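You operate a simulated robot arm through the tools that you are given. There is no shell and no other tool. Be economical: measure what you need, move in short steps, check, and stop when the job is done.

The job below is to be done with a simulated robot arm. You get a single attempt, and the scene is never put back.

## Task
Pour about 90 ml of juice from the blue pitcher into each tumbler.
Fine: pitcher back, both tumblers on the checked mat. Set down upright: blue pitcher, green tumbler, clear tumbler.

The check looks at the end state, three seconds after you hand in, the way a careful person would. Anything else that was tipped, shoved, dropped, spilled or broken makes it a failure.

## Robot
A 6-joint arm with a two-finger parallel gripper on a trunk, on a base that drives. Base frame: it is fixed to the floor where the robot stands at the start and does not move with it; the origin is under the middle of the robot, x ahead of it, y to its left, z up; the surface under the hand at the start is at about z = 0.88. Readings come in m, degrees, newtons and seconds.
Its first joint turns from -166.0 to 166.0 degrees. Places, roughly: checked mat [0.5, -0.1, 0.9]. Payload 3.91 kg.
The tool frame sits at the grasp point between the pads (the TCP): z along the fingers, y along the line on which they close. The tips reach 0.03 m beyond it. The gripper opens to 0.11 m. The fingers are 0.02 m wide and 0.01 m thick; the gripper's body (0.048 by 0.112 m) begins 0.055 m behind the TCP.
Orientation is that of the tool frame in the base frame, as [roll, pitch, yaw] about the fixed x, y, z axes, in that order (R = Rz(yaw) Ry(pitch) Rx(roll)). With the fingers straight down and closing along the base's y, the tool's x points along the base's -x, its y along +y and its z along -z.

## Interface
- The arm moves only by the tool nudge_tool. Its arguments are lists of equal length, an entry for each row: "linear": the shift along the base's x, y, z in m, a list of three; "rot": the turn, a rotation vector about the base's x, y, z in degrees, a list of three; "claw": the gripper command, from -1 (fully open) to 1 (shut), values between in proportion. In form: {"linear": [[dx, dy, dz], ...], "rot": [[ax, ay, az], ...], "claw": [claw, ...]}. A call has 1 to 20 rows; each row is the pose to reach, as a shift and turn from the pose commanded when the call began. Rows are played at 5 a second. More than 0.05 m and 8.6 degrees between two rows, or a gripper value outside its range, and nothing of the call is played. Where a pose cannot be reached the arm comes as near as it can. A force on the tool above 40 N (or 10 N above the force at the start of the call, whichever is more), or a blocked arm, ends the call early, and 0.2 s more pass. The fingers move at their own pace (about 0.108 m/s each) and stop on an object; they squeeze with about 37 N. The grip force told is the motor's: it shows also when the fingers shut on nothing. Time passes only in rows, and 0.2 s behind the last, so rows that repeat a pose let the fingers close. The reply holds the time, the measured pose of the TCP, the force on the tool along the base axes, the opening and the grip force, in the units named above and with some noise, with the torque about the TCP (base axes, N m) and any sound that the robot's microphone picked up.
- Cameras (640 x 400 px; columns grow to the right, rows downward): "scene" is now at [0.4398, 0.4641, 1.3585]; the picture's right is [-0.00, -0.17, -0.99], its down [-0.36, -0.92, 0.16] and it looks along [-0.93, 0.36, -0.06] (base axes); focal length 214 px, centre (320, 200). "wrist" rides on the gripper at [0.072, 0.017, -0.103] in the tool frame; the picture's right is [-0.23, 0.97, 0.00], its down [-0.76, -0.18, -0.62] and it looks along [-0.61, -0.14, 0.78] (tool axes); focal length 222 px, centre (320, 200). There is no depth. A picture from a camera that has moved, and an enlarged one, comes with that camera's place and axes in the base frame and with its lens.
- get_image(camera): a new picture of that camera. It takes no simulated time.
- roll_base(legs): drives the robot by 1 to 6 legs, each [ahead, left, turn to the left] in m, m and degrees, along the robot's own axes; the way and the turn of a leg run together, so that a leg with both is an arc; at most 1.5 m and 180 degrees a leg. The arm and the cameras ride along, it lands a little off, and it stops where it bumps. It gives what a move gives.
- aim_head(pan, tilt): turns the head with the scene camera to pan (to the left, within 80 degrees either way) and tilt (down, from -29 to 69), counted from straight ahead of the robot. It gives what a move gives.
- inspect(camera, box): a new picture of the part [left, top, right, bottom] of that camera's present view, enlarged. It takes no simulated time.
- close_job(): hands the job in; it is judged then, once.

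Go step by step. Nothing tells you exact positions but the pictures and the camera data: compare them with the known pose of the tool, close in by small moves and look again before you grip or let go. The budget is 120 turns and 82 pictures, counting those below and the enlarged ones. Unless the task says otherwise, let go and move clear before handing in, and close with one line.

The tools are called after "Request:" as a command line: name --argument value ..., lists and objects as JSON in quotes. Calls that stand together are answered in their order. nudge_tool: Moves the arm, as the interface text tells. Its arguments: {"type":"object","properties":{"linear":{"type":"array"},"rot":{"type":"array"},"claw":{"type":"array"}},"required":["linear","rot","claw"]} The other tools are called the same way: roll_base (legs) drives the base; aim_head (pan, tilt) turns the head that bears the scene camera; get_image (camera) takes a picture; inspect (camera, box) takes an enlarged picture of a part of a camera's view; close_job () hands the job in.

At the start:

```text
t: 0.0
position: [0.4305, 0.408, 1.2362]
tcp_rot: [-180.0, 0.1, -180.0]
force: [0.3, 0.2, 0.4]
ft_torque: [-0.02, -0.02, -0.02]
width: 0.1101
gripper_force: 0.1
robot x, y, heading: [-0.0014, -0.0016, -0.1]
head pan, tilt: [80.2, 68.8]
```

scene: 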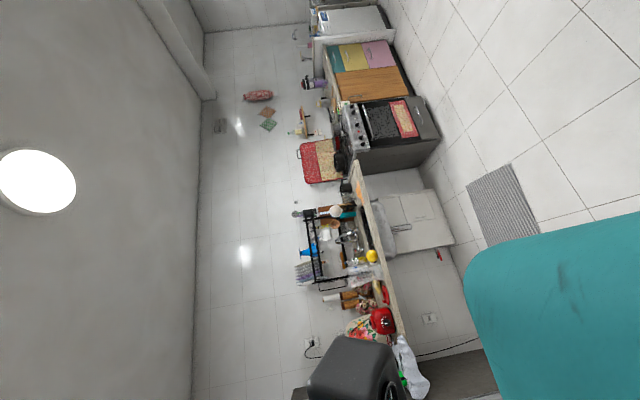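
wrist: 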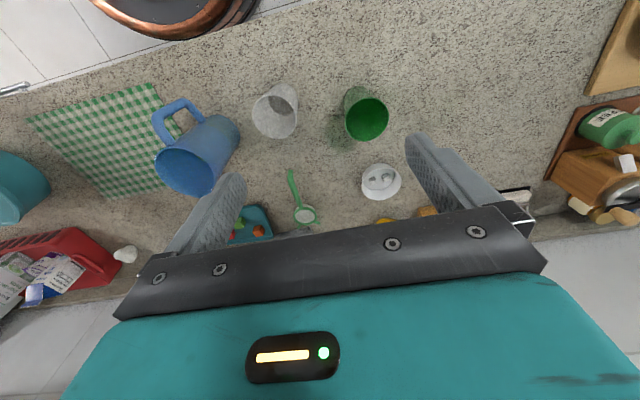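

The wrist picture shows the counter with the mat on the robot's right, the blue pitcher near it, and the clear and green tumblers further left. I'll turn the head to get a proper scene view.

Request:
aim_head --pan 0 --tilt 45

Request:
get_image --camera "scene"

Request:
inspect --camera "wrist" --box '[0, 40, 420, 300]'

```text
t: 1.5
position: [0.4304, 0.4086, 1.2349]
tcp_rot: [180.0, 0.0, 180.0]
force: [0.8, 0.7, 0.0]
ft_torque: [0.02, -0.01, 0.0]
width: 0.1099
gripper_force: 0.0
robot x, y, heading: [0.0004, -0.0026, 0.1]
head pan, tilt: [0.0, 45.0]
```

```text
79 pictures are left
camera scene: at [0.4686, 0.4091, 1.2867], right [0.0, -1.0, 0.0], down [-0.71, 0.0, 0.71], along [-0.71, 0.0, -0.71], focal length 214 px, centre (320, 200)
```

scene: 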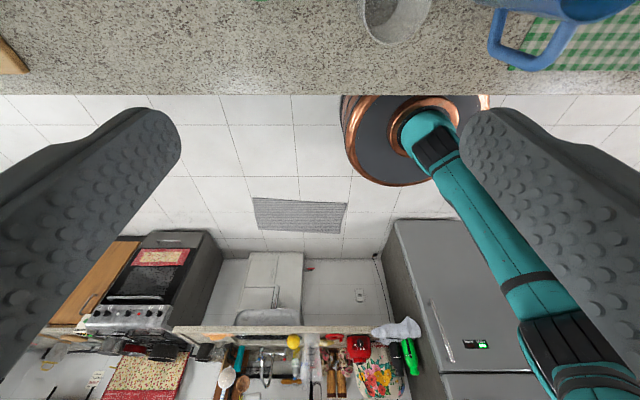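

```text
1.52 times, centred on (210, 170) of wrist
camera zoom: at [0.3574, 0.4251, 1.3394], right [0.23, 0.97, 0.0], down [0.76, -0.18, 0.62], along [0.61, -0.14, -0.78], focal length 338 px, centre (488, 246)
```

zoom: 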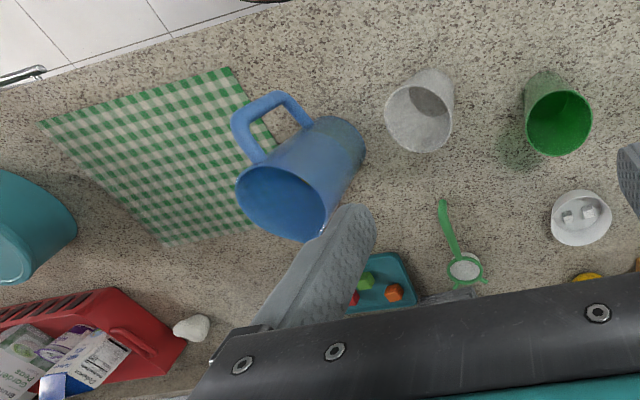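

Both cameras ride on the hand: at pan 0 and tilt 0, the head camera should look straight down the fingers. I'll move above the pitcher and tumblers and look down.

Request:
nudge_tool --linear '[[0, -0.04, 0], [0, -0.08, 0], [0, -0.12, 0], [0, -0.15, 0], [0, -0.15, 0]]' --rot '[[0, 0, 0], [0, 0, 0], [0, 0, 0], [0, 0, 0], [0, 0, 0]]' --claw '[-1, -1, -1, -1, -1]'

Request:
aim_head --pan 0 --tilt 0

Request:
get_image --camera "scene"

Request:
get_image --camera "wrist"

```text
t: 2.7
position: [0.4295, 0.2573, 1.2358]
tcp_rot: [180.0, 0.0, 179.9]
force: [-0.1, 0.3, -0.5]
ft_torque: [-0.01, 0.0, 0.0]
width: 0.1098
gripper_force: 0.0
robot x, y, heading: [-0.0003, -0.0015, -0.1]
head pan, tilt: [0.0, 45.0]
```

```text
t: 3.9
position: [0.4303, 0.2584, 1.2348]
tcp_rot: [179.9, 0.0, -180.0]
force: [-0.4, 0.6, 0.4]
ft_torque: [-0.02, -0.02, -0.04]
width: 0.1098
gripper_force: 0.0
robot x, y, heading: [-0.0016, -0.0006, 0.1]
head pan, tilt: [0.0, 0.0]
```

```text
77 pictures are left
camera scene: at [0.5396, 0.2588, 1.2777], right [0.0, -1.0, 0.0], down [-1.0, 0.0, 0.0], along [0.0, 0.0, -1.0], focal length 214 px, centre (320, 200)
```

scene: 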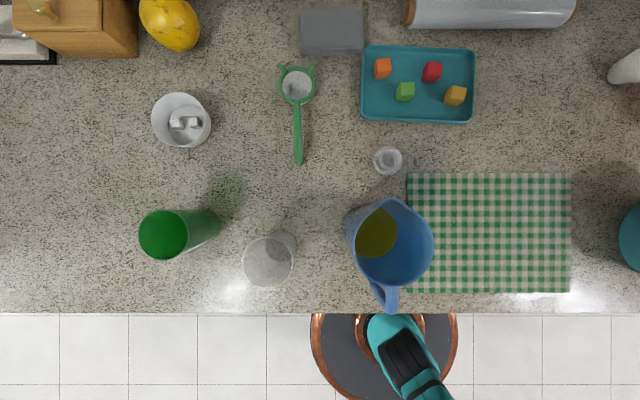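

```text
76 pictures are left
camera wrist: at [0.3574, 0.2749, 1.3391], right [0.23, 0.97, 0.0], down [0.76, -0.18, 0.62], along [0.61, -0.14, -0.78], focal length 222 px, centre (320, 200)
```

wrist: 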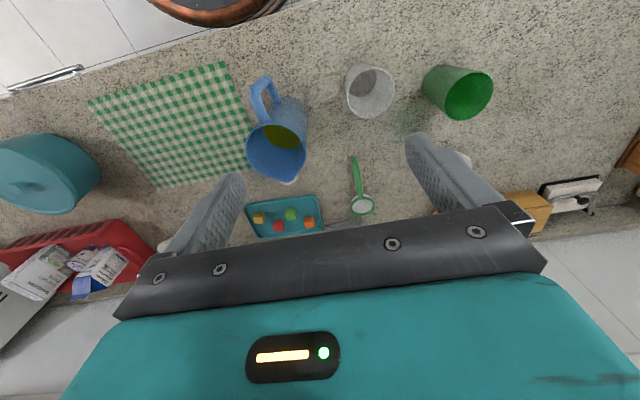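

Estimates from the two views are: pitcher at (0.492, 0.176), about 0.155 m tall with a 0.095 m rim, spout toward +x and handle toward -x. The clear tumbler is at (0.452, 0.329) and the green one at (0.492, 0.475), each about 0.105 m tall and 0.07 m wide. I'll move the empty tumblers to the mat first, starting with the clear one, so I'm going above it now.

Request:
nudge_tool --linear '[[0.01, 0.03, -0.03], [0.022, 0.06, -0.06], [0.022, 0.07, -0.1], [0.022, 0.07, -0.135], [0.022, 0.07, -0.135]]' --rot '[[0, 0, 0], [0, 0, 0], [0, 0, 0], [0, 0, 0], [0, 0, 0]]' --claw '[-1, -1, -1, -1, -1]'

Request:
aim_head --pan 0 --tilt 35

Request:
get_image --camera "scene"

Request:
get_image --camera "wrist"

```text
t: 5.0
position: [0.4539, 0.3305, 1.1001]
tcp_rot: [180.0, 0.1, 180.0]
force: [1.3, -0.7, -0.6]
ft_torque: [0.01, 0.0, -0.03]
width: 0.1099
gripper_force: 0.1
robot x, y, heading: [-0.0003, -0.0018, -0.2]
head pan, tilt: [0.0, 0.0]
```

```text
t: 6.1
position: [0.4531, 0.3318, 1.1009]
tcp_rot: [180.0, 0.0, -180.0]
force: [0.5, 0.4, -0.3]
ft_torque: [-0.03, 0.01, 0.0]
width: 0.1101
gripper_force: 0.1
robot x, y, heading: [0.0009, -0.0013, 0.1]
head pan, tilt: [0.0, 35.0]
```

```text
75 pictures are left
camera scene: at [0.5065, 0.3311, 1.1448], right [0.0, -1.0, 0.0], down [-0.82, 0.0, 0.57], along [-0.57, 0.0, -0.82], focal length 214 px, centre (320, 200)
```

scene: 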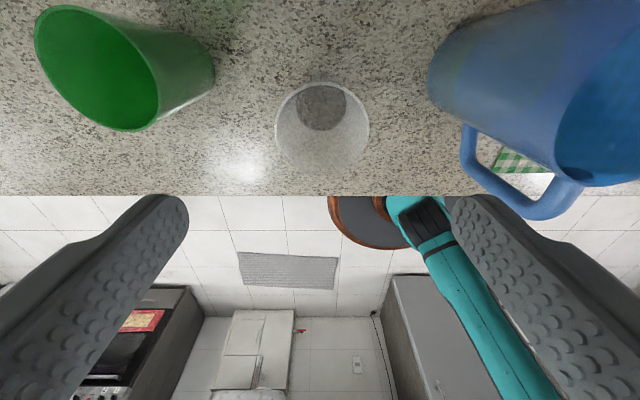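

```text
74 pictures are left
camera wrist: at [0.3803, 0.3472, 1.2042], right [0.23, 0.97, 0.0], down [0.76, -0.18, 0.62], along [0.61, -0.14, -0.78], focal length 222 px, centre (320, 200)
```

wrist: 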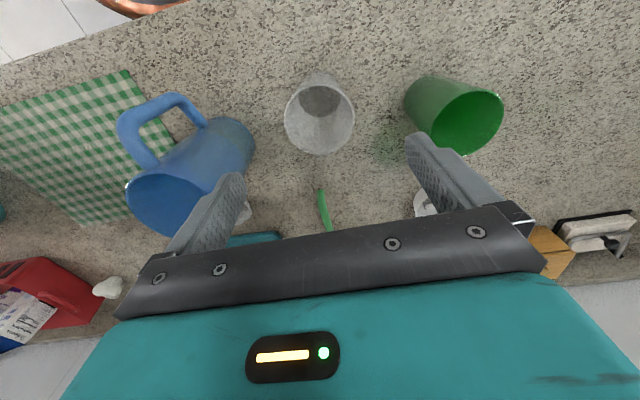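

The clear tumbler's base projects to (0.453, 0.331), directly under the TCP. I'm descending to z≈0.947 and closing.

Request:
nudge_tool --linear '[[0, 0, -0.04], [0, 0, -0.08], [0, 0, -0.12], [0, 0, -0.153], [0, 0, -0.153], [0, 0, -0.153], [0, 0, -0.153], [0, 0, -0.153]]' --rot '[[0, 0, 0], [0, 0, 0], [0, 0, 0], [0, 0, 0], [0, 0, 0], [0, 0, 0], [0, 0, 0], [0, 0, 0]]' --claw '[-1, -1, -1, -1, -0.3, 0.2, 1, 1]'

Request:
get_image --camera "wrist"

```text
t: 7.9
position: [0.452, 0.3293, 0.9467]
tcp_rot: [179.9, 0.0, 179.9]
force: [-0.4, -0.2, -0.1]
ft_torque: [-0.02, -0.01, 0.02]
width: 0.0683
gripper_force: 37.0
robot x, y, heading: [-0.0002, 0.0003, -0.2]
head pan, tilt: [0.0, 35.0]
```

```text
73 pictures are left
camera wrist: at [0.3798, 0.3463, 1.0509], right [0.23, 0.97, 0.0], down [0.76, -0.18, 0.62], along [0.61, -0.14, -0.78], focal length 222 px, centre (320, 200)
```

wrist: 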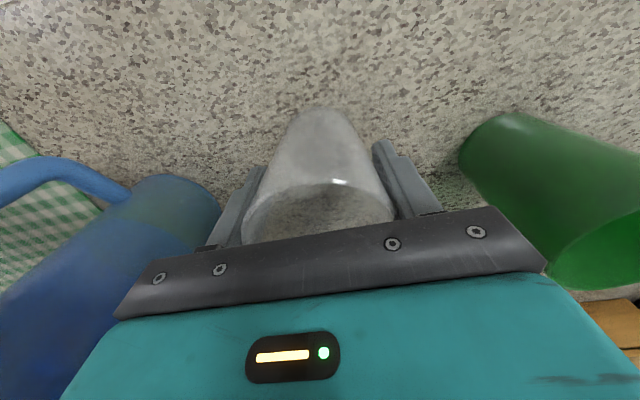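

The clear tumbler is held (width 0.068). I'm lifting it over the pitcher, carrying it to about (0.44, -0.03) on the mat and stopping above.

Request:
nudge_tool --linear '[[0, 0, 0.03], [0, 0, 0.07], [0, 0, 0.11], [0, 0, 0.15], [0, 0, 0.19], [0, 0, 0.22], [0, -0.04, 0.22], [0, -0.08, 0.22], [0, -0.12, 0.22], [0, -0.16, 0.22], [0, -0.2, 0.22], [0, -0.24, 0.22], [0, -0.28, 0.22], [-0.01, -0.32, 0.22], [-0.012, -0.35, 0.22], [-0.012, -0.36, 0.22], [-0.012, -0.36, 0.18], [-0.012, -0.36, 0.14], [-0.012, -0.36, 0.1], [-0.012, -0.36, 0.1]]' --rot '[[0, 0, 0], [0, 0, 0], [0, 0, 0], [0, 0, 0], [0, 0, 0], [0, 0, 0], [0, 0, 0], [0, 0, 0], [0, 0, 0], [0, 0, 0], [0, 0, 0], [0, 0, 0], [0, 0, 0], [0, 0, 0], [0, 0, 0], [0, 0, 0], [0, 0, 0], [0, 0, 0], [0, 0, 0], [0, 0, 0]]' --claw '[1, 1, 1, 1, 1, 1, 1, 1, 1, 1, 1, 1, 1, 1, 1, 1, 1, 1, 1, 1]'

Request:
get_image --camera "wrist"

Request:
get_image --camera "scene"

```text
t: 12.1
position: [0.4389, -0.0322, 1.0481]
tcp_rot: [-180.0, 0.0, -180.0]
force: [0.2, -0.2, 0.0]
ft_torque: [-0.01, 0.0, 0.0]
width: 0.0687
gripper_force: 36.7
robot x, y, heading: [-0.0025, 0.0001, -0.2]
head pan, tilt: [0.0, 35.0]
```

```text
72 pictures are left
camera wrist: at [0.3667, -0.0157, 1.1522], right [0.23, 0.97, 0.0], down [0.76, -0.18, 0.62], along [0.61, -0.14, -0.78], focal length 222 px, centre (320, 200)
```

wrist: 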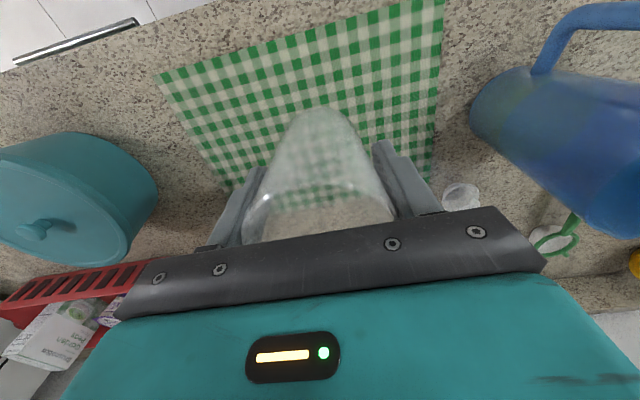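

```text
71 pictures are left
camera scene: at [0.4928, -0.0318, 1.0928], right [0.0, -1.0, 0.0], down [-0.82, 0.0, 0.57], along [-0.57, 0.0, -0.82], focal length 214 px, centre (320, 200)
```

scene: 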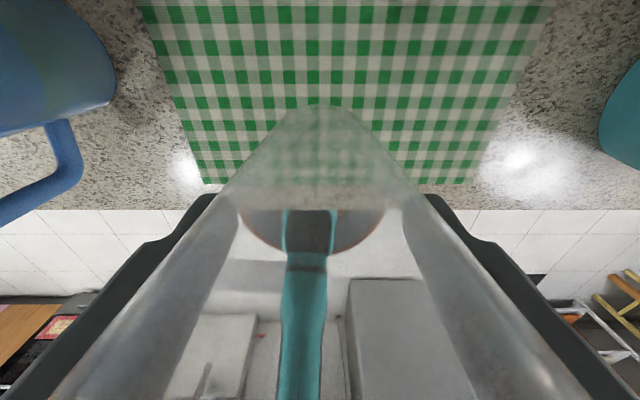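

The tumbler is over the mat, so I'm lowering it and releasing gently.

Request:
nudge_tool --linear '[[0, 0, -0.04], [0, 0, -0.07], [0, 0, -0.085], [0, 0, -0.093], [0, 0, -0.097], [0, 0, -0.098], [0, 0, -0.098]]' --rot '[[0, 0, 0], [0, 0, 0], [0, 0, 0], [0, 0, 0], [0, 0, 0], [0, 0, 0], [0, 0, 0]]' --claw '[1, 1, 1, 1, 1, 1, 1]'

```text
t: 13.7
position: [0.4405, -0.0318, 0.9502]
tcp_rot: [-179.9, -0.1, 180.0]
force: [-0.3, 0.2, -0.8]
ft_torque: [0.01, 0.01, -0.02]
width: 0.0685
gripper_force: 36.7
robot x, y, heading: [0.0015, 0.001, -0.0]
head pan, tilt: [0.0, 35.0]
```

Request:
nudge_tool --linear '[[0, 0, -0.001], [0, 0, -0.002], [0, 0, -0.003], [0, 0, -0.003]]' --rot '[[0, 0, 0], [0, 0, 0], [0, 0, 0], [0, 0, 0]]' --claw '[1, 1, 1, 1]'

Request:
get_image --camera "scene"

```text
t: 14.7
position: [0.4383, -0.0322, 0.9468]
tcp_rot: [-180.0, 0.2, 179.9]
force: [2.5, -1.0, 29.4]
ft_torque: [0.02, -0.12, 0.04]
width: 0.0685
gripper_force: 36.6
robot x, y, heading: [0.0014, -0.0002, 0.1]
head pan, tilt: [0.0, 35.0]
```

```text
70 pictures are left
camera scene: at [0.4929, -0.0312, 0.9916], right [0.0, -1.0, 0.0], down [-0.82, 0.0, 0.57], along [-0.57, 0.0, -0.82], focal length 214 px, centre (320, 200)
```

scene: 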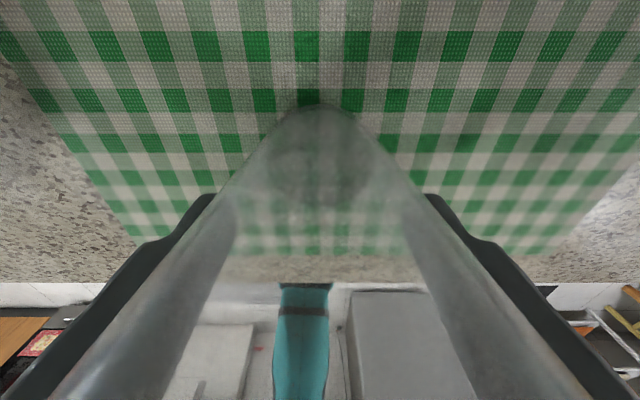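

It's in firm contact with the mat. I'm easing off 2 mm, opening, and rising clear.

Request:
nudge_tool --linear '[[0, 0, 0.0015], [0, 0, 0.0018], [0, 0, 0.002], [0, 0, 0.002], [0, 0, 0.002], [0, 0, 0.03], [0, 0, 0.07], [0, 0, 0.11], [0, 0, 0.15], [0, 0, 0.19], [0, 0, 0.22]]' --rot '[[0, 0, 0], [0, 0, 0], [0, 0, 0], [0, 0, 0], [0, 0, 0], [0, 0, 0], [0, 0, 0], [0, 0, 0], [0, 0, 0], [0, 0, 0], [0, 0, 0]]' --claw '[1, 0.2, 0, -0.5, -1, -1, -1, -1, -1, -1, -1]'

Request:
get_image --camera "scene"

```text
t: 17.1
position: [0.4401, -0.0337, 1.1668]
tcp_rot: [-179.9, 0.0, -180.0]
force: [0.5, -0.7, -0.4]
ft_torque: [0.01, -0.01, 0.0]
width: 0.1101
gripper_force: 0.0
robot x, y, heading: [0.0016, 0.0004, -0.0]
head pan, tilt: [0.0, 35.0]
```

```text
69 pictures are left
camera scene: at [0.4939, -0.033, 1.2112], right [0.0, -1.0, 0.0], down [-0.82, 0.0, 0.57], along [-0.57, 0.0, -0.82], focal length 214 px, centre (320, 200)
```

scene: 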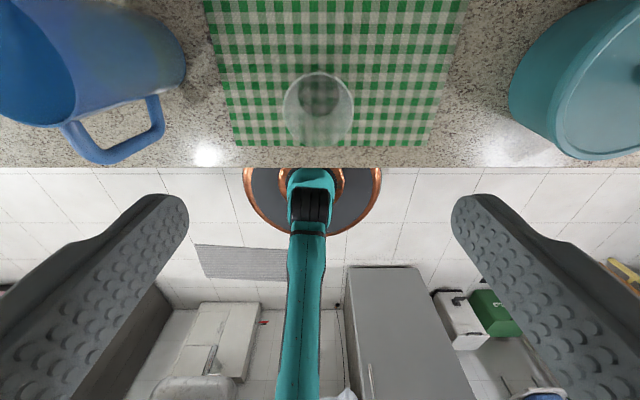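

The clear tumbler stands on the mat. Next I'm going above the green one.

Request:
nudge_tool --linear '[[0, 0.04, 0], [0, 0.08, 0], [0.01, 0.12, 0], [0.02, 0.16, 0], [0.03, 0.2, 0], [0.04, 0.24, 0], [0.05, 0.28, 0], [0.052, 0.32, 0], [0.052, 0.36, 0], [0.052, 0.4, 0], [0.052, 0.44, 0], [0.052, 0.48, 0], [0.052, 0.508, -0.02], [0.052, 0.508, -0.06], [0.052, 0.508, -0.06]]' --rot '[[0, 0, 0], [0, 0, 0], [0, 0, 0], [0, 0, 0], [0, 0, 0], [0, 0, 0], [0, 0, 0], [0, 0, 0], [0, 0, 0], [0, 0, 0], [0, 0, 0], [0, 0, 0], [0, 0, 0], [0, 0, 0], [0, 0, 0]]' --claw '[-1, -1, -1, -1, -1, -1, -1, -1, -1, -1, -1, -1, -1, -1, -1]'

Request:
get_image --camera "scene"

```text
t: 20.3
position: [0.4922, 0.4758, 1.1066]
tcp_rot: [180.0, 0.0, 179.9]
force: [0.5, 0.6, -0.1]
ft_torque: [0.01, 0.01, -0.01]
width: 0.1101
gripper_force: 0.0
robot x, y, heading: [0.002, 0.0007, -0.1]
head pan, tilt: [0.0, 35.0]
```

```text
68 pictures are left
camera scene: at [0.5461, 0.4762, 1.151], right [0.0, -1.0, 0.0], down [-0.82, 0.0, 0.57], along [-0.57, 0.0, -0.82], focal length 214 px, centre (320, 200)
```

scene: 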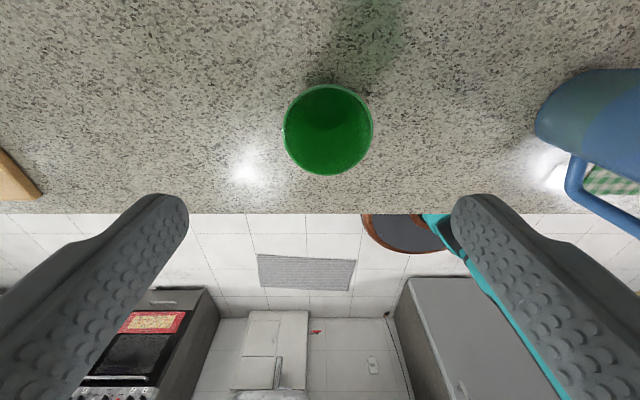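

The green tumbler's rim centre projects to (0.496, 0.470). I'm correcting for that, descending and gripping.

Request:
nudge_tool --linear '[[0.003, -0.006, -0.04], [0.003, -0.006, -0.08], [0.003, -0.006, -0.12], [0.003, -0.006, -0.159], [0.003, -0.006, -0.159], [0.003, -0.006, -0.159], [0.003, -0.006, -0.159], [0.003, -0.006, -0.159], [0.003, -0.006, -0.159]]' --rot '[[0, 0, 0], [0, 0, 0], [0, 0, 0], [0, 0, 0], [0, 0, 0], [0, 0, 0], [0, 0, 0], [0, 0, 0], [0, 0, 0]]' --claw '[-1, -1, -1, -1, -0.3, 0.2, 1, 1, 1]'

Request:
get_image --camera "wrist"

```text
t: 22.3
position: [0.4939, 0.4715, 0.9488]
tcp_rot: [-179.9, 0.0, -180.0]
force: [-0.4, 0.2, 1.0]
ft_torque: [0.05, -0.03, 0.02]
width: 0.0683
gripper_force: 37.0
robot x, y, heading: [-0.0014, 0.0007, 0.1]
head pan, tilt: [0.0, 35.0]
```

```text
67 pictures are left
camera wrist: at [0.4216, 0.4885, 1.0535], right [0.23, 0.97, 0.0], down [0.76, -0.18, 0.62], along [0.61, -0.14, -0.78], focal length 222 px, centre (320, 200)
```

wrist: 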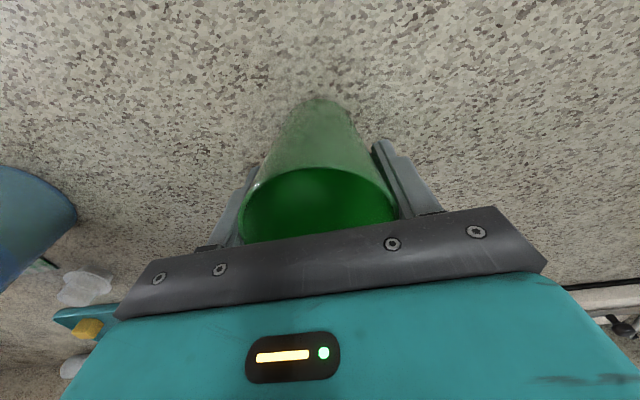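

Request:
nudge_tool --linear '[[0, 0, 0.03], [0, 0, 0.07], [0, 0, 0.11], [0, 0, 0.15], [0, 0, 0.19], [0, 0, 0.22], [0, -0.04, 0.22], [0, -0.08, 0.22], [0, -0.12, 0.22], [0, -0.16, 0.22], [0, -0.2, 0.22], [0, -0.24, 0.22], [0.01, -0.28, 0.22], [0.02, -0.32, 0.22], [0.03, -0.36, 0.22], [0.04, -0.4, 0.22], [0.045, -0.44, 0.22], [0.045, -0.48, 0.22], [0.045, -0.52, 0.22], [0.045, -0.55, 0.22]]' --rot '[[0, 0, 0], [0, 0, 0], [0, 0, 0], [0, 0, 0], [0, 0, 0], [0, 0, 0], [0, 0, 0], [0, 0, 0], [0, 0, 0], [0, 0, 0], [0, 0, 0], [0, 0, 0], [0, 0, 0], [0, 0, 0], [0, 0, 0], [0, 0, 0], [0, 0, 0], [0, 0, 0], [0, 0, 0], [0, 0, 0]]' --claw '[1, 1, 1, 1, 1, 1, 1, 1, 1, 1, 1, 1, 1, 1, 1, 1, 1, 1, 1, 1]'

Request:
nudge_tool --linear '[[0, -0.03, 0], [0, -0.03, -0.04], [0, -0.03, -0.08], [0, -0.03, -0.12], [0, -0.03, -0.16], [0, -0.03, -0.19], [0, -0.03, -0.205], [0, -0.03, -0.213], [0, -0.03, -0.217], [0, -0.03, -0.218], [0, -0.03, -0.218]]' --rot '[[0, 0, 0], [0, 0, 0], [0, 0, 0], [0, 0, 0], [0, 0, 0], [0, 0, 0], [0, 0, 0], [0, 0, 0], [0, 0, 0], [0, 0, 0], [0, 0, 0]]' --claw '[1, 1, 1, 1, 1, 1, 1, 1, 1, 1, 1]'

Request:
get_image --camera "wrist"

```text
t: 26.5
position: [0.541, -0.0813, 1.1659]
tcp_rot: [-180.0, 0.0, -180.0]
force: [-0.8, 0.5, -0.6]
ft_torque: [-0.04, -0.03, -0.01]
width: 0.0686
gripper_force: 36.9
robot x, y, heading: [-0.0003, -0.0019, -0.1]
head pan, tilt: [0.0, 35.0]
```

```text
t: 28.9
position: [0.5398, -0.1095, 0.9509]
tcp_rot: [-180.0, 0.1, -179.9]
force: [1.2, -4.7, 27.2]
ft_torque: [0.12, -0.06, 0.04]
width: 0.0683
gripper_force: 36.5
robot x, y, heading: [-0.0009, 0.0004, -0.1]
head pan, tilt: [0.0, 35.0]
```

```text
66 pictures are left
camera wrist: at [0.467, -0.0927, 1.0545], right [0.23, 0.97, 0.0], down [0.76, -0.18, 0.62], along [0.61, -0.14, -0.78], focal length 222 px, centre (320, 200)
```

wrist: 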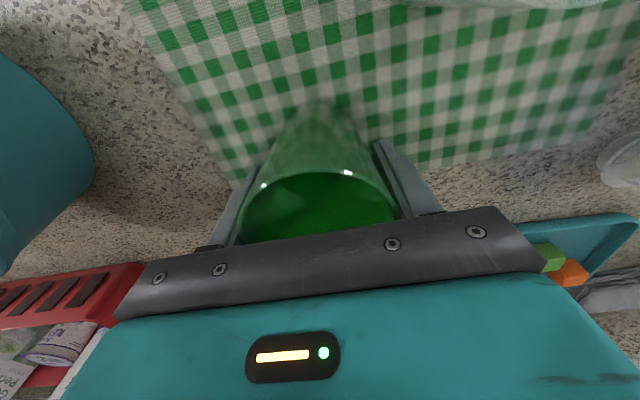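

The green tumbler is in contact on the mat. I'm releasing it and rising.

Request:
nudge_tool --linear '[[0, 0, 0.0015], [0, 0, 0.0015], [0, 0, 0.0018], [0, 0, 0.0018], [0, 0, 0.0018], [0, 0, 0.03], [0, 0, 0.07], [0, 0, 0.11], [0, 0, 0.15], [0, 0, 0.19], [0, 0, 0.23], [-0.02, 0.04, 0.25], [-0.04, 0.08, 0.25], [-0.05, 0.1, 0.25]]' --rot '[[0, 0, 0], [0, 0, 0], [0, 0, 0], [0, 0, 0], [0, 0, 0], [0, 0, 0], [0, 0, 0], [0, 0, 0], [0, 0, 0], [0, 0, 0], [0, 0, 0], [0, 0, 0], [0, 0, 0], [0, 0, 0]]' --claw '[1, 0.2, 0, -0.5, -1, -1, -1, -1, -1, -1, -1, -1, -1, -1]'

Request:
aim_head --pan 0 --tilt 0

Request:
get_image --camera "scene"

```text
t: 31.9
position: [0.4903, -0.0113, 1.1986]
tcp_rot: [180.0, -0.1, -180.0]
force: [-0.6, -0.4, -0.6]
ft_torque: [-0.02, 0.02, 0.02]
width: 0.1099
gripper_force: 0.1
robot x, y, heading: [0.0019, 0.0011, 0.0]
head pan, tilt: [0.0, 35.0]
```

```text
t: 32.9
position: [0.4907, -0.0102, 1.1981]
tcp_rot: [-179.9, 0.0, -179.9]
force: [-1.6, 0.5, 0.4]
ft_torque: [0.04, 0.04, 0.02]
width: 0.1099
gripper_force: 0.1
robot x, y, heading: [-0.0007, -0.002, -0.1]
head pan, tilt: [0.0, 0.0]
```

```text
65 pictures are left
camera scene: at [0.6003, -0.0101, 1.2417], right [0.0, -1.0, 0.0], down [-1.0, 0.0, 0.0], along [0.0, 0.0, -1.0], focal length 214 px, centre (320, 200)
```

scene: 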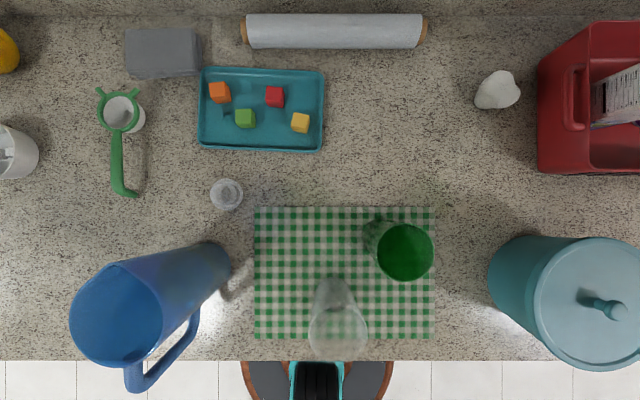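

Both tumblers stand on the mat. Before gripping the pitcher, I'll test in free air whether the arm can make the pour motion: yaw -90°, then tilt so the spout would go down toward -y.

Request:
nudge_tool --linear '[[0, 0, 0.01], [0, 0, 0.02], [0, 0, 0.02], [0, 0, 0.02], [0, 0, 0.02], [0, 0, 0.02], [0, 0, 0.02], [0, 0, 0.02], [0, 0, 0.02], [0, 0, 0.02], [0, 0, 0.02], [0, 0, 0.02]]' --rot '[[0, 0, -8], [0, 0, -16], [0, 0, -24], [0, 0, -32], [0, 0, -40], [0, 0, -48], [0, 0, -56], [0, 0, -64], [0, 0, -72], [0, 0, -80], [0, 0, -88], [0, 0, -90]]' --claw '[-1, -1, -1, -1, -1, -1, -1, -1, -1, -1, -1, -1]'

Request:
nudge_tool --linear '[[0, 0, 0], [0, 0, 0], [0, 0, 0], [0, 0, 0], [0, 0, 0], [0, 0, 0], [0, 0, 0], [0, 0, 0], [0, 0, 0], [0, 0, 0], [0, 0, 0], [0, 0, 0]]' --rot '[[8, 0, 0], [16, 0, 0], [24, 0, 0], [32, 0, 0], [40, 0, 0], [48, 0, 0], [56, 0, 0], [64, 0, 0], [72, 0, 0], [80, 0, 0], [88, 0, 0], [88, 0, 0]]' --claw '[-1, -1, -1, -1, -1, -1, -1, -1, -1, -1, -1, -1]'

Request:
get_image --camera "wrist"

Request:
get_image --camera "scene"

```text
t: 35.5
position: [0.4888, -0.01, 1.2186]
tcp_rot: [179.9, 0.0, 90.0]
force: [-0.3, 0.8, 0.7]
ft_torque: [0.01, -0.01, 0.0]
width: 0.1099
gripper_force: 0.1
robot x, y, heading: [0.0019, 0.0012, 0.1]
head pan, tilt: [0.0, 0.0]
```

```text
t: 38.1
position: [0.4928, -0.0034, 1.2181]
tcp_rot: [179.7, -87.9, 89.8]
force: [-0.1, 0.8, -0.6]
ft_torque: [0.02, 0.0, 0.01]
width: 0.1101
gripper_force: 0.1
out of reach, approached as far as the arm can: row 11, 12
robot x, y, heading: [0.0016, -0.0002, 0.1]
head pan, tilt: [0.0, 0.0]
```

```text
64 pictures are left
camera wrist: at [0.509, -0.1048, 1.2957], right [0.97, -0.01, -0.23], down [-0.18, -0.65, -0.74], along [-0.14, 0.76, -0.63], focal length 222 px, centre (320, 200)
```

wrist: 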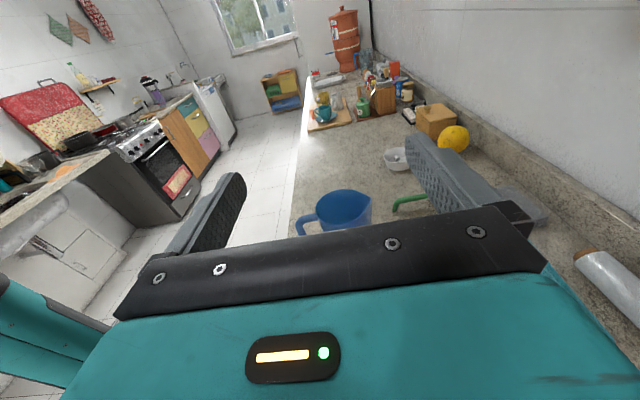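

```text
63 pictures are left
camera scene: at [0.4922, -0.0468, 1.1132], right [-1.0, 0.01, 0.0], down [0.0, 0.03, 1.0], along [0.01, 1.0, -0.03], focal length 214 px, centre (320, 200)
```

scene: 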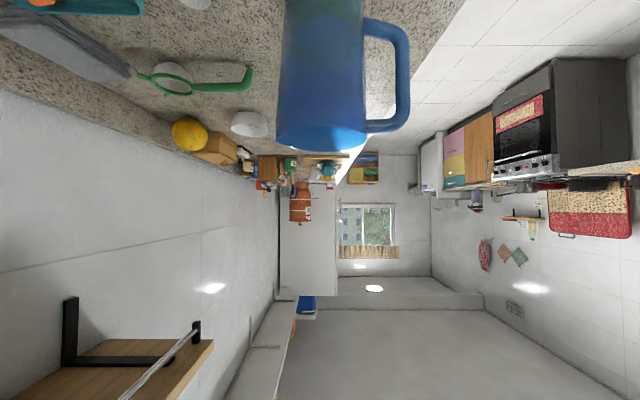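

The arm reaches the full pour tilt, about 80–88°. This view also shows the pitcher from the side, so I'll zoom in on its shape.

Request:
inspect --camera "scene" --box '[240, 0, 440, 180]'

Request:
inspect --camera "wrist" --box '[280, 170, 400, 245]'

```text
2.22 times, centred on (340, 90) of scene
camera zoom: at [0.4922, -0.0468, 1.1132], right [-1.0, 0.01, 0.0], down [0.0, 0.03, 1.0], along [0.01, 1.0, -0.03], focal length 477 px, centre (276, 444)
```

zoom: 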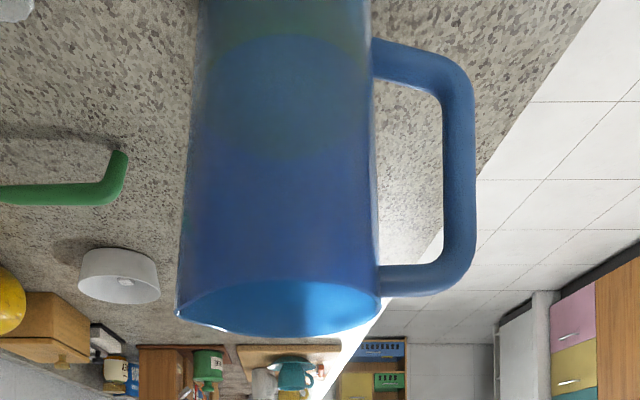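

```text
5.33 times, centred on (340, 208) of wrist
camera zoom: at [0.509, -0.1048, 1.2957], right [0.97, -0.01, -0.23], down [-0.18, -0.65, -0.74], along [-0.14, 0.76, -0.63], focal length 1185 px, centre (213, 160)
```

zoom: 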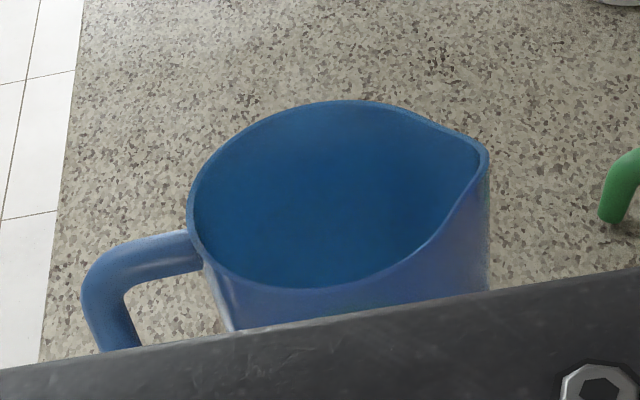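

The pitcher measures about 0.166 m tall (rim at z≈1.046), with a 0.08–0.094 m body centred at (0.489, 0.176). The juice level is about 0.07 m, roughly 330 ml. I'll undo the test tilt and go above the pitcher.

Request:
nudge_tool --linear '[[0, 0, 0], [0, 0, 0], [0, 0, 0], [0, 0, 0], [0, 0, 0], [0, 0, 0], [0, 0, 0], [0, 0, 0], [0, 0, 0], [0, 0, 0], [0, 0, 0], [0, 0, 0]]' --rot '[[-8, 0, 0], [-16, 0, 0], [-24, 0, 0], [-32, 0, 0], [-40, 0, 0], [-48, 0, 0], [-56, 0, 0], [-64, 0, 0], [-72, 0, 0], [-80, 0, 0], [-88, 0, 0], [-88, 0, 0]]' --claw '[-1, -1, -1, -1, -1, -1, -1, -1, -1, -1, -1, -1]'

Request:
nudge_tool --linear '[[0, 0.03, 0], [0, 0.06, 0], [0, 0.09, 0], [0, 0.12, 0], [0, 0.15, 0], [0, 0.17, 0], [0, 0.185, 0], [0, 0.185, 0], [0, 0.185, 0], [0, 0.185, 0], [0, 0.185, 0], [0, 0.185, 0]]' --rot '[[0, 0, 8], [0, 0, 16], [0, 0, 24], [0, 0, 32], [0, 0, 40], [0, 0, 48], [0, 0, 56], [0, 0, 64], [0, 0, 72], [0, 0, 80], [0, 0, 88], [0, 0, 90]]' --claw '[-1, -1, -1, -1, -1, -1, -1, -1, -1, -1, -1, -1]'

Request:
aim_head --pan 0 --tilt 35

Request:
get_image --camera "scene"

Request:
get_image --camera "wrist"

```text
t: 40.7
position: [0.493, -0.0039, 1.2194]
tcp_rot: [-180.0, 0.1, 90.1]
force: [-0.7, -0.3, 0.6]
ft_torque: [0.0, -0.01, -0.02]
width: 0.1098
gripper_force: 0.1
robot x, y, heading: [0.0028, -0.0001, -0.1]
head pan, tilt: [0.0, 0.0]
```

```text
t: 43.3
position: [0.493, 0.1808, 1.2198]
tcp_rot: [-179.9, 0.0, -179.8]
force: [0.4, -0.2, -1.0]
ft_torque: [0.02, 0.0, -0.02]
width: 0.1098
gripper_force: 0.1
robot x, y, heading: [-0.0031, -0.0064, -0.1]
head pan, tilt: [0.0, 0.0]
```

```text
t: 44.3
position: [0.4933, 0.1819, 1.22]
tcp_rot: [-179.9, 0.0, -180.0]
force: [-0.3, 0.0, 0.1]
ft_torque: [-0.02, -0.02, 0.02]
width: 0.1101
gripper_force: 0.0
robot x, y, heading: [-0.0025, 0.0004, -0.1]
head pan, tilt: [0.0, 35.0]
```

```text
60 pictures are left
camera scene: at [0.5468, 0.1823, 1.2643], right [0.0, -1.0, 0.0], down [-0.82, 0.0, 0.57], along [-0.57, 0.0, -0.82], focal length 214 px, centre (320, 200)
```

scene: 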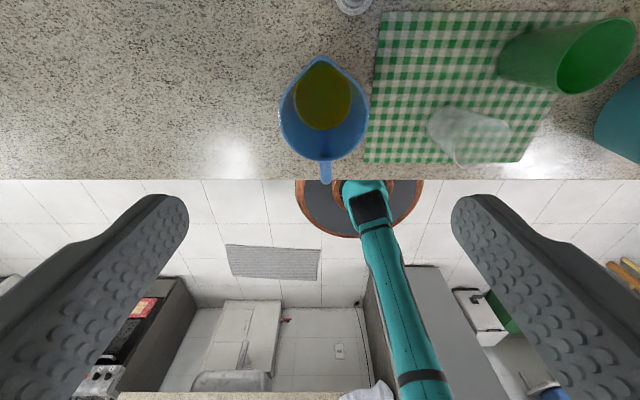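

```text
59 pictures are left
camera wrist: at [0.4206, 0.1984, 1.3238], right [0.23, 0.97, 0.0], down [0.76, -0.18, 0.62], along [0.61, -0.14, -0.78], focal length 222 px, centre (320, 200)
```

wrist: 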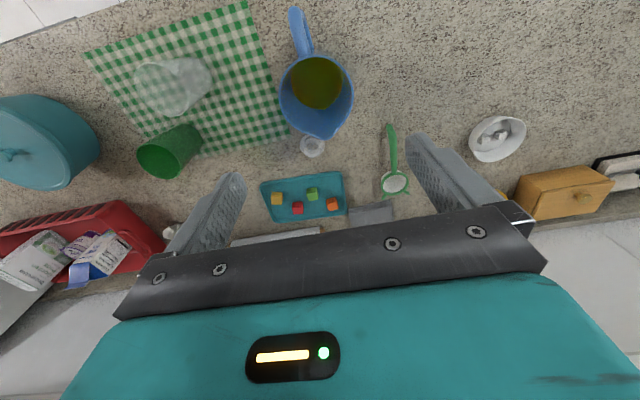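

The pitcher axis is at about (0.490, 0.178), with the spout along +x and the handle along -x. I'm centring and descending to just above the rim for a check.

Request:
nudge_tool --linear '[[-0.003, -0.003, -0.04], [-0.003, -0.003, -0.08], [-0.003, -0.003, -0.115], [-0.003, -0.003, -0.13], [-0.003, -0.003, -0.13]]' --rot '[[0, 0, 0], [0, 0, 0], [0, 0, 0], [0, 0, 0], [0, 0, 0]]' --claw '[-1, -1, -1, -1, -1]'

Request:
get_image --camera "wrist"

Request:
get_image --camera "scene"

```text
t: 45.5
position: [0.4905, 0.1787, 1.0893]
tcp_rot: [180.0, 0.0, -180.0]
force: [-0.9, -0.1, 0.1]
ft_torque: [0.01, 0.01, -0.04]
width: 0.11
gripper_force: 0.0
robot x, y, heading: [0.001, 0.003, -0.1]
head pan, tilt: [0.0, 35.0]
```

```text
58 pictures are left
camera wrist: at [0.4176, 0.1945, 1.1936], right [0.23, 0.97, 0.0], down [0.76, -0.18, 0.62], along [0.61, -0.14, -0.78], focal length 222 px, centre (320, 200)
```

wrist: 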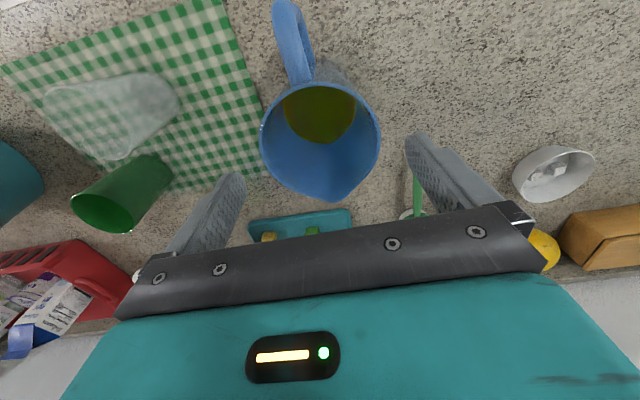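

```text
57 pictures are left
camera scene: at [0.5437, 0.1784, 1.1341], right [0.0, -1.0, 0.0], down [-0.82, 0.0, 0.57], along [-0.57, 0.0, -0.82], focal length 214 px, centre (320, 200)
```

scene: 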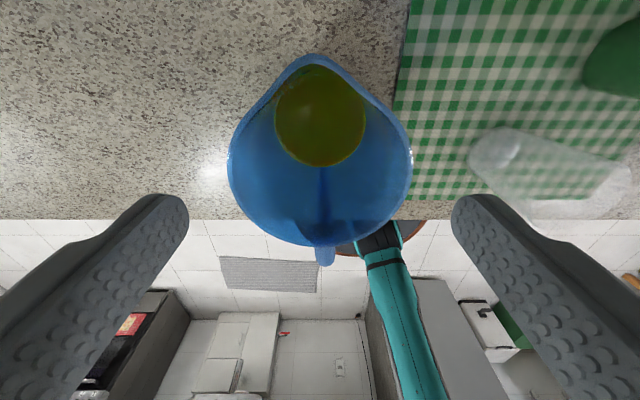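

The fingers are centred on the pitcher in y, so I'm descending to z≈1.002 and closing gently.

Request:
nudge_tool --linear '[[-0.001, 0, -0.03], [-0.001, 0, -0.06], [-0.001, 0, -0.08], [-0.001, 0, -0.088], [-0.001, 0, -0.088], [-0.001, 0, -0.088], [-0.001, 0, -0.088], [-0.001, 0, -0.088]]' --rot '[[0, 0, 0], [0, 0, 0], [0, 0, 0], [0, 0, 0], [0, 0, 0], [0, 0, 0], [0, 0, 0], [0, 0, 0]]' --claw '[-1, -1, -1, -1, -0.8, -0.5, 1, 1]'

Request:
get_image --camera "wrist"

Request:
get_image --camera "scene"

```text
t: 47.3
position: [0.4894, 0.1775, 1.0009]
tcp_rot: [180.0, 0.1, -179.9]
force: [1.1, 0.0, 0.2]
ft_torque: [0.09, -0.09, -0.05]
width: 0.089
gripper_force: 37.3
robot x, y, heading: [-0.0009, -0.0003, -0.2]
head pan, tilt: [0.0, 35.0]
```

```text
56 pictures are left
camera wrist: at [0.4168, 0.1954, 1.1055], right [0.23, 0.97, 0.0], down [0.76, -0.18, 0.62], along [0.61, -0.14, -0.78], focal length 222 px, centre (320, 200)
```

wrist: 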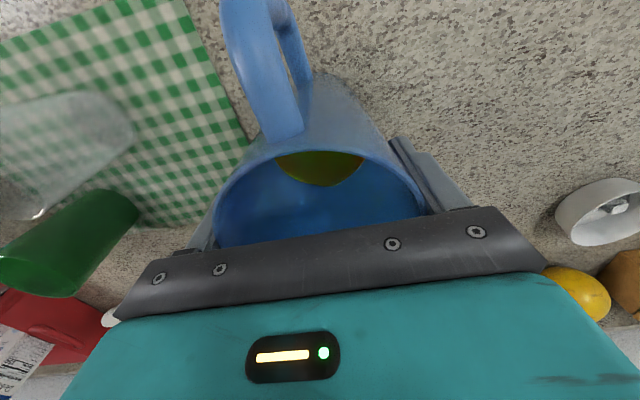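

```text
55 pictures are left
camera scene: at [0.5429, 0.1792, 1.0461], right [0.0, -1.0, 0.0], down [-0.82, 0.0, 0.57], along [-0.57, 0.0, -0.82], focal length 214 px, centre (320, 200)
```

scene: 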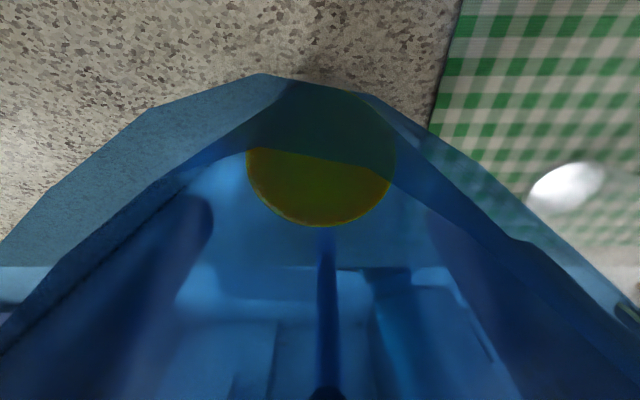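

The pitcher is held (width 0.089) and its home pose is TCP (0.489, 0.178, 1.001). I'm lifting it a little to check grip and weight.

Request:
nudge_tool --linear '[[0, 0, 0.01], [0, 0, 0.03], [0, 0, 0.05], [0, 0, 0.05], [0, 0, 0.05]]' --rot '[[0, 0, 0], [0, 0, 0], [0, 0, 0], [0, 0, 0], [0, 0, 0]]' --claw '[1, 1, 1, 1, 1]'

Request:
nudge_tool --linear '[[0, 0, 0]]' --rot '[[0, 0, 0]]' --claw '[1]'

Request:
nudge_tool --linear '[[0, 0, 0]]' --rot '[[0, 0, 0]]' --claw '[1]'

Request:
nudge_tool --linear '[[0, 0, 0]]' --rot '[[0, 0, 0]]' --claw '[1]'

Request:
get_image --camera "wrist"

```text
t: 48.5
position: [0.4895, 0.1773, 1.0508]
tcp_rot: [180.0, 0.0, 180.0]
force: [0.2, -0.2, -4.3]
ft_torque: [-0.04, -0.05, 0.02]
width: 0.0891
gripper_force: 37.3
robot x, y, heading: [-0.0016, 0.0013, 0.2]
head pan, tilt: [0.0, 35.0]
```

```text
t: 48.9
position: [0.4898, 0.1782, 1.052]
tcp_rot: [-180.0, 0.0, -180.0]
force: [-0.4, 0.6, -3.6]
ft_torque: [-0.04, 0.01, 0.0]
width: 0.089
gripper_force: 36.1
robot x, y, heading: [-0.0048, -0.005, 0.2]
head pan, tilt: [0.0, 35.0]
```

```text
t: 49.3
position: [0.4893, 0.178, 1.0515]
tcp_rot: [180.0, 0.0, 179.9]
force: [0.5, 0.7, -4.2]
ft_torque: [-0.02, 0.01, 0.02]
width: 0.0887
gripper_force: 37.4
robot x, y, heading: [0.0017, -0.0009, 0.1]
head pan, tilt: [0.0, 35.0]
```

```text
t: 49.7
position: [0.4896, 0.1782, 1.0512]
tcp_rot: [-179.9, 0.1, -179.9]
force: [-0.3, 0.7, -3.9]
ft_torque: [-0.02, -0.02, 0.0]
width: 0.0887
gripper_force: 37.2
robot x, y, heading: [-0.0014, -0.0014, -0.1]
head pan, tilt: [0.0, 35.0]
```

```text
54 pictures are left
camera wrist: at [0.4168, 0.1945, 1.1551], right [0.23, 0.97, 0.0], down [0.76, -0.18, 0.62], along [0.61, -0.14, -0.78], focal length 222 px, centre (320, 200)
```

wrist: 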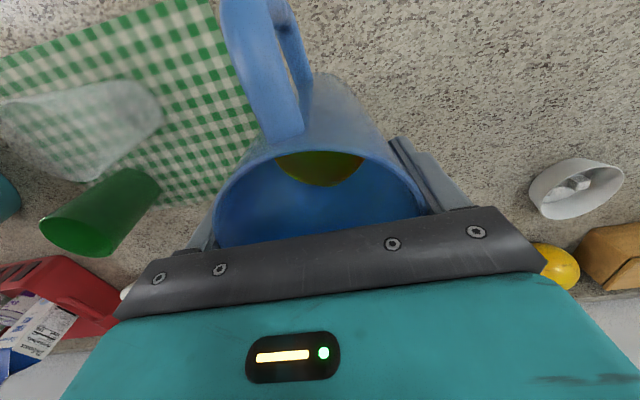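

Weight is about 4.0 N and the grip is steady. I'm raising to 1.20, yawing -90° and shifting to (0.44, 0.118).

Request:
nudge_tool --linear '[[0, 0, 0.03], [0, 0, 0.06], [0, 0, 0.09], [0, 0, 0.12], [0, 0, 0.15], [-0.01, -0.01, 0.15], [-0.02, -0.02, 0.15], [-0.03, -0.03, 0.15], [-0.04, -0.04, 0.15], [-0.05, -0.05, 0.15], [-0.05, -0.06, 0.15], [-0.05, -0.06, 0.15], [-0.05, -0.06, 0.15], [-0.05, -0.06, 0.15], [-0.05, -0.06, 0.15], [-0.05, -0.06, 0.15], [-0.05, -0.06, 0.15], [-0.05, -0.06, 0.15]]' --rot '[[0, 0, 0], [0, 0, 0], [0, 0, 0], [0, 0, 0], [0, 0, 0], [0, 0, -8], [0, 0, -16], [0, 0, -24], [0, 0, -32], [0, 0, -40], [0, 0, -48], [0, 0, -56], [0, 0, -64], [0, 0, -72], [0, 0, -80], [0, 0, -88], [0, 0, -90], [0, 0, -90]]' --claw '[1, 1, 1, 1, 1, 1, 1, 1, 1, 1, 1, 1, 1, 1, 1, 1, 1, 1]'

Request:
aim_head --pan 0 --tilt -5

Request:
get_image --camera "scene"

```text
t: 53.5
position: [0.4386, 0.119, 1.2003]
tcp_rot: [179.9, 0.0, 90.0]
force: [0.3, 0.2, -3.6]
ft_torque: [0.01, 0.01, -0.02]
width: 0.0889
gripper_force: 37.4
robot x, y, heading: [-0.0003, -0.0011, 0.1]
head pan, tilt: [0.0, 35.0]
```

```text
t: 54.5
position: [0.4382, 0.1197, 1.201]
tcp_rot: [-179.9, -0.1, 90.0]
force: [0.1, 1.2, -3.8]
ft_torque: [-0.01, -0.03, 0.01]
width: 0.089
gripper_force: 37.0
robot x, y, heading: [0.0006, -0.0008, 0.1]
head pan, tilt: [0.0, -5.0]
```

```text
53 pictures are left
camera scene: at [0.4385, 0.0014, 1.2466], right [-1.0, 0.0, 0.0], down [0.0, 1.0, -0.09], along [0.0, -0.09, -1.0], focal length 214 px, centre (320, 200)
```

scene: 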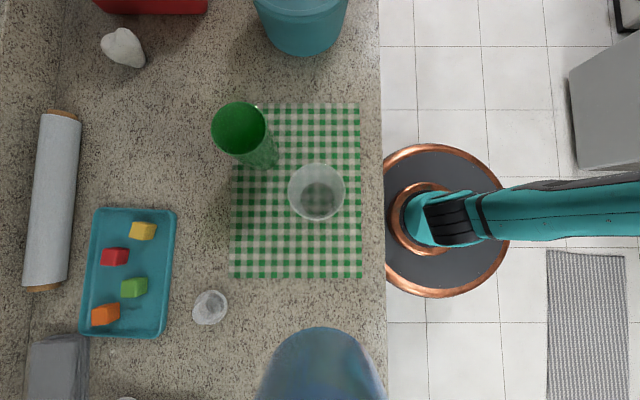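

The clear tumbler is at (0.442, -0.034), directly ahead of the spout line. I'm tilting to 48° here before moving in.

Request:
nudge_tool --linear '[[0, 0, 0], [0, 0, 0], [0, 0, 0], [0, 0, 0], [0, 0, 0], [0, 0, 0], [0, 0, 0], [0, 0, 0]]' --rot '[[7, 0, 0], [14, 0, 0], [21, 0, 0], [28, 0, 0], [35, 0, 0], [42, 0, 0], [48, 0, 0], [48, 0, 0]]' --claw '[1, 1, 1, 1, 1, 1, 1, 1]'

Request:
aim_head --pan 0 --tilt -29

Request:
get_image --camera "scene"

Request:
get_image --camera "wrist"

```text
t: 56.4
position: [0.4389, 0.1179, 1.2016]
tcp_rot: [-179.9, -48.1, 90.0]
force: [-0.8, 0.6, -5.5]
ft_torque: [-0.23, 0.01, -0.03]
width: 0.0888
gripper_force: 37.3
robot x, y, heading: [0.0006, -0.0042, -0.0]
head pan, tilt: [0.0, -5.0]
```

```text
t: 57.2
position: [0.4387, 0.1169, 1.2011]
tcp_rot: [180.0, -48.0, 90.0]
force: [0.1, -0.7, -3.8]
ft_torque: [-0.19, 0.0, 0.01]
width: 0.0891
gripper_force: 37.1
robot x, y, heading: [-0.0003, -0.001, -0.2]
head pan, tilt: [0.0, -28.6]
```

```text
52 pictures are left
camera scene: at [0.4386, -0.0283, 1.1344], right [-1.0, 0.0, 0.0], down [0.0, 0.94, 0.33], along [0.0, 0.33, -0.94], focal length 214 px, centre (320, 200)
```

scene: 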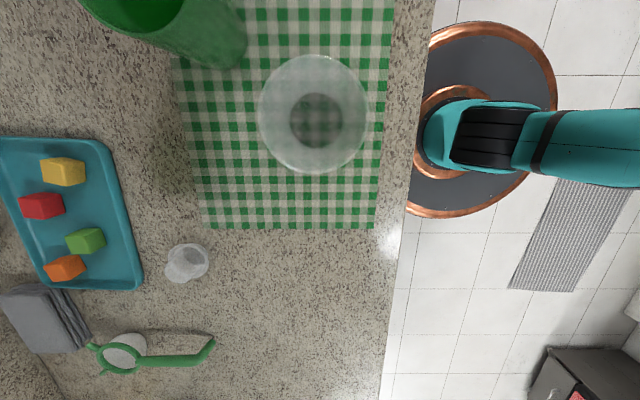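

```text
51 pictures are left
camera wrist: at [0.4557, 0.0897, 1.3248], right [0.97, -0.15, -0.17], down [-0.18, -0.97, -0.15], along [-0.14, 0.17, -0.97], focal length 222 px, centre (320, 200)
```

wrist: 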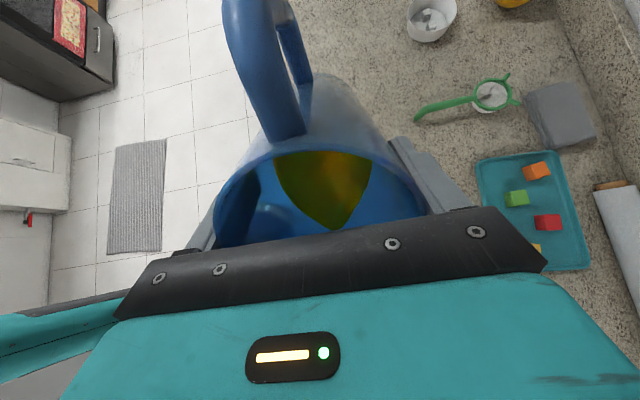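

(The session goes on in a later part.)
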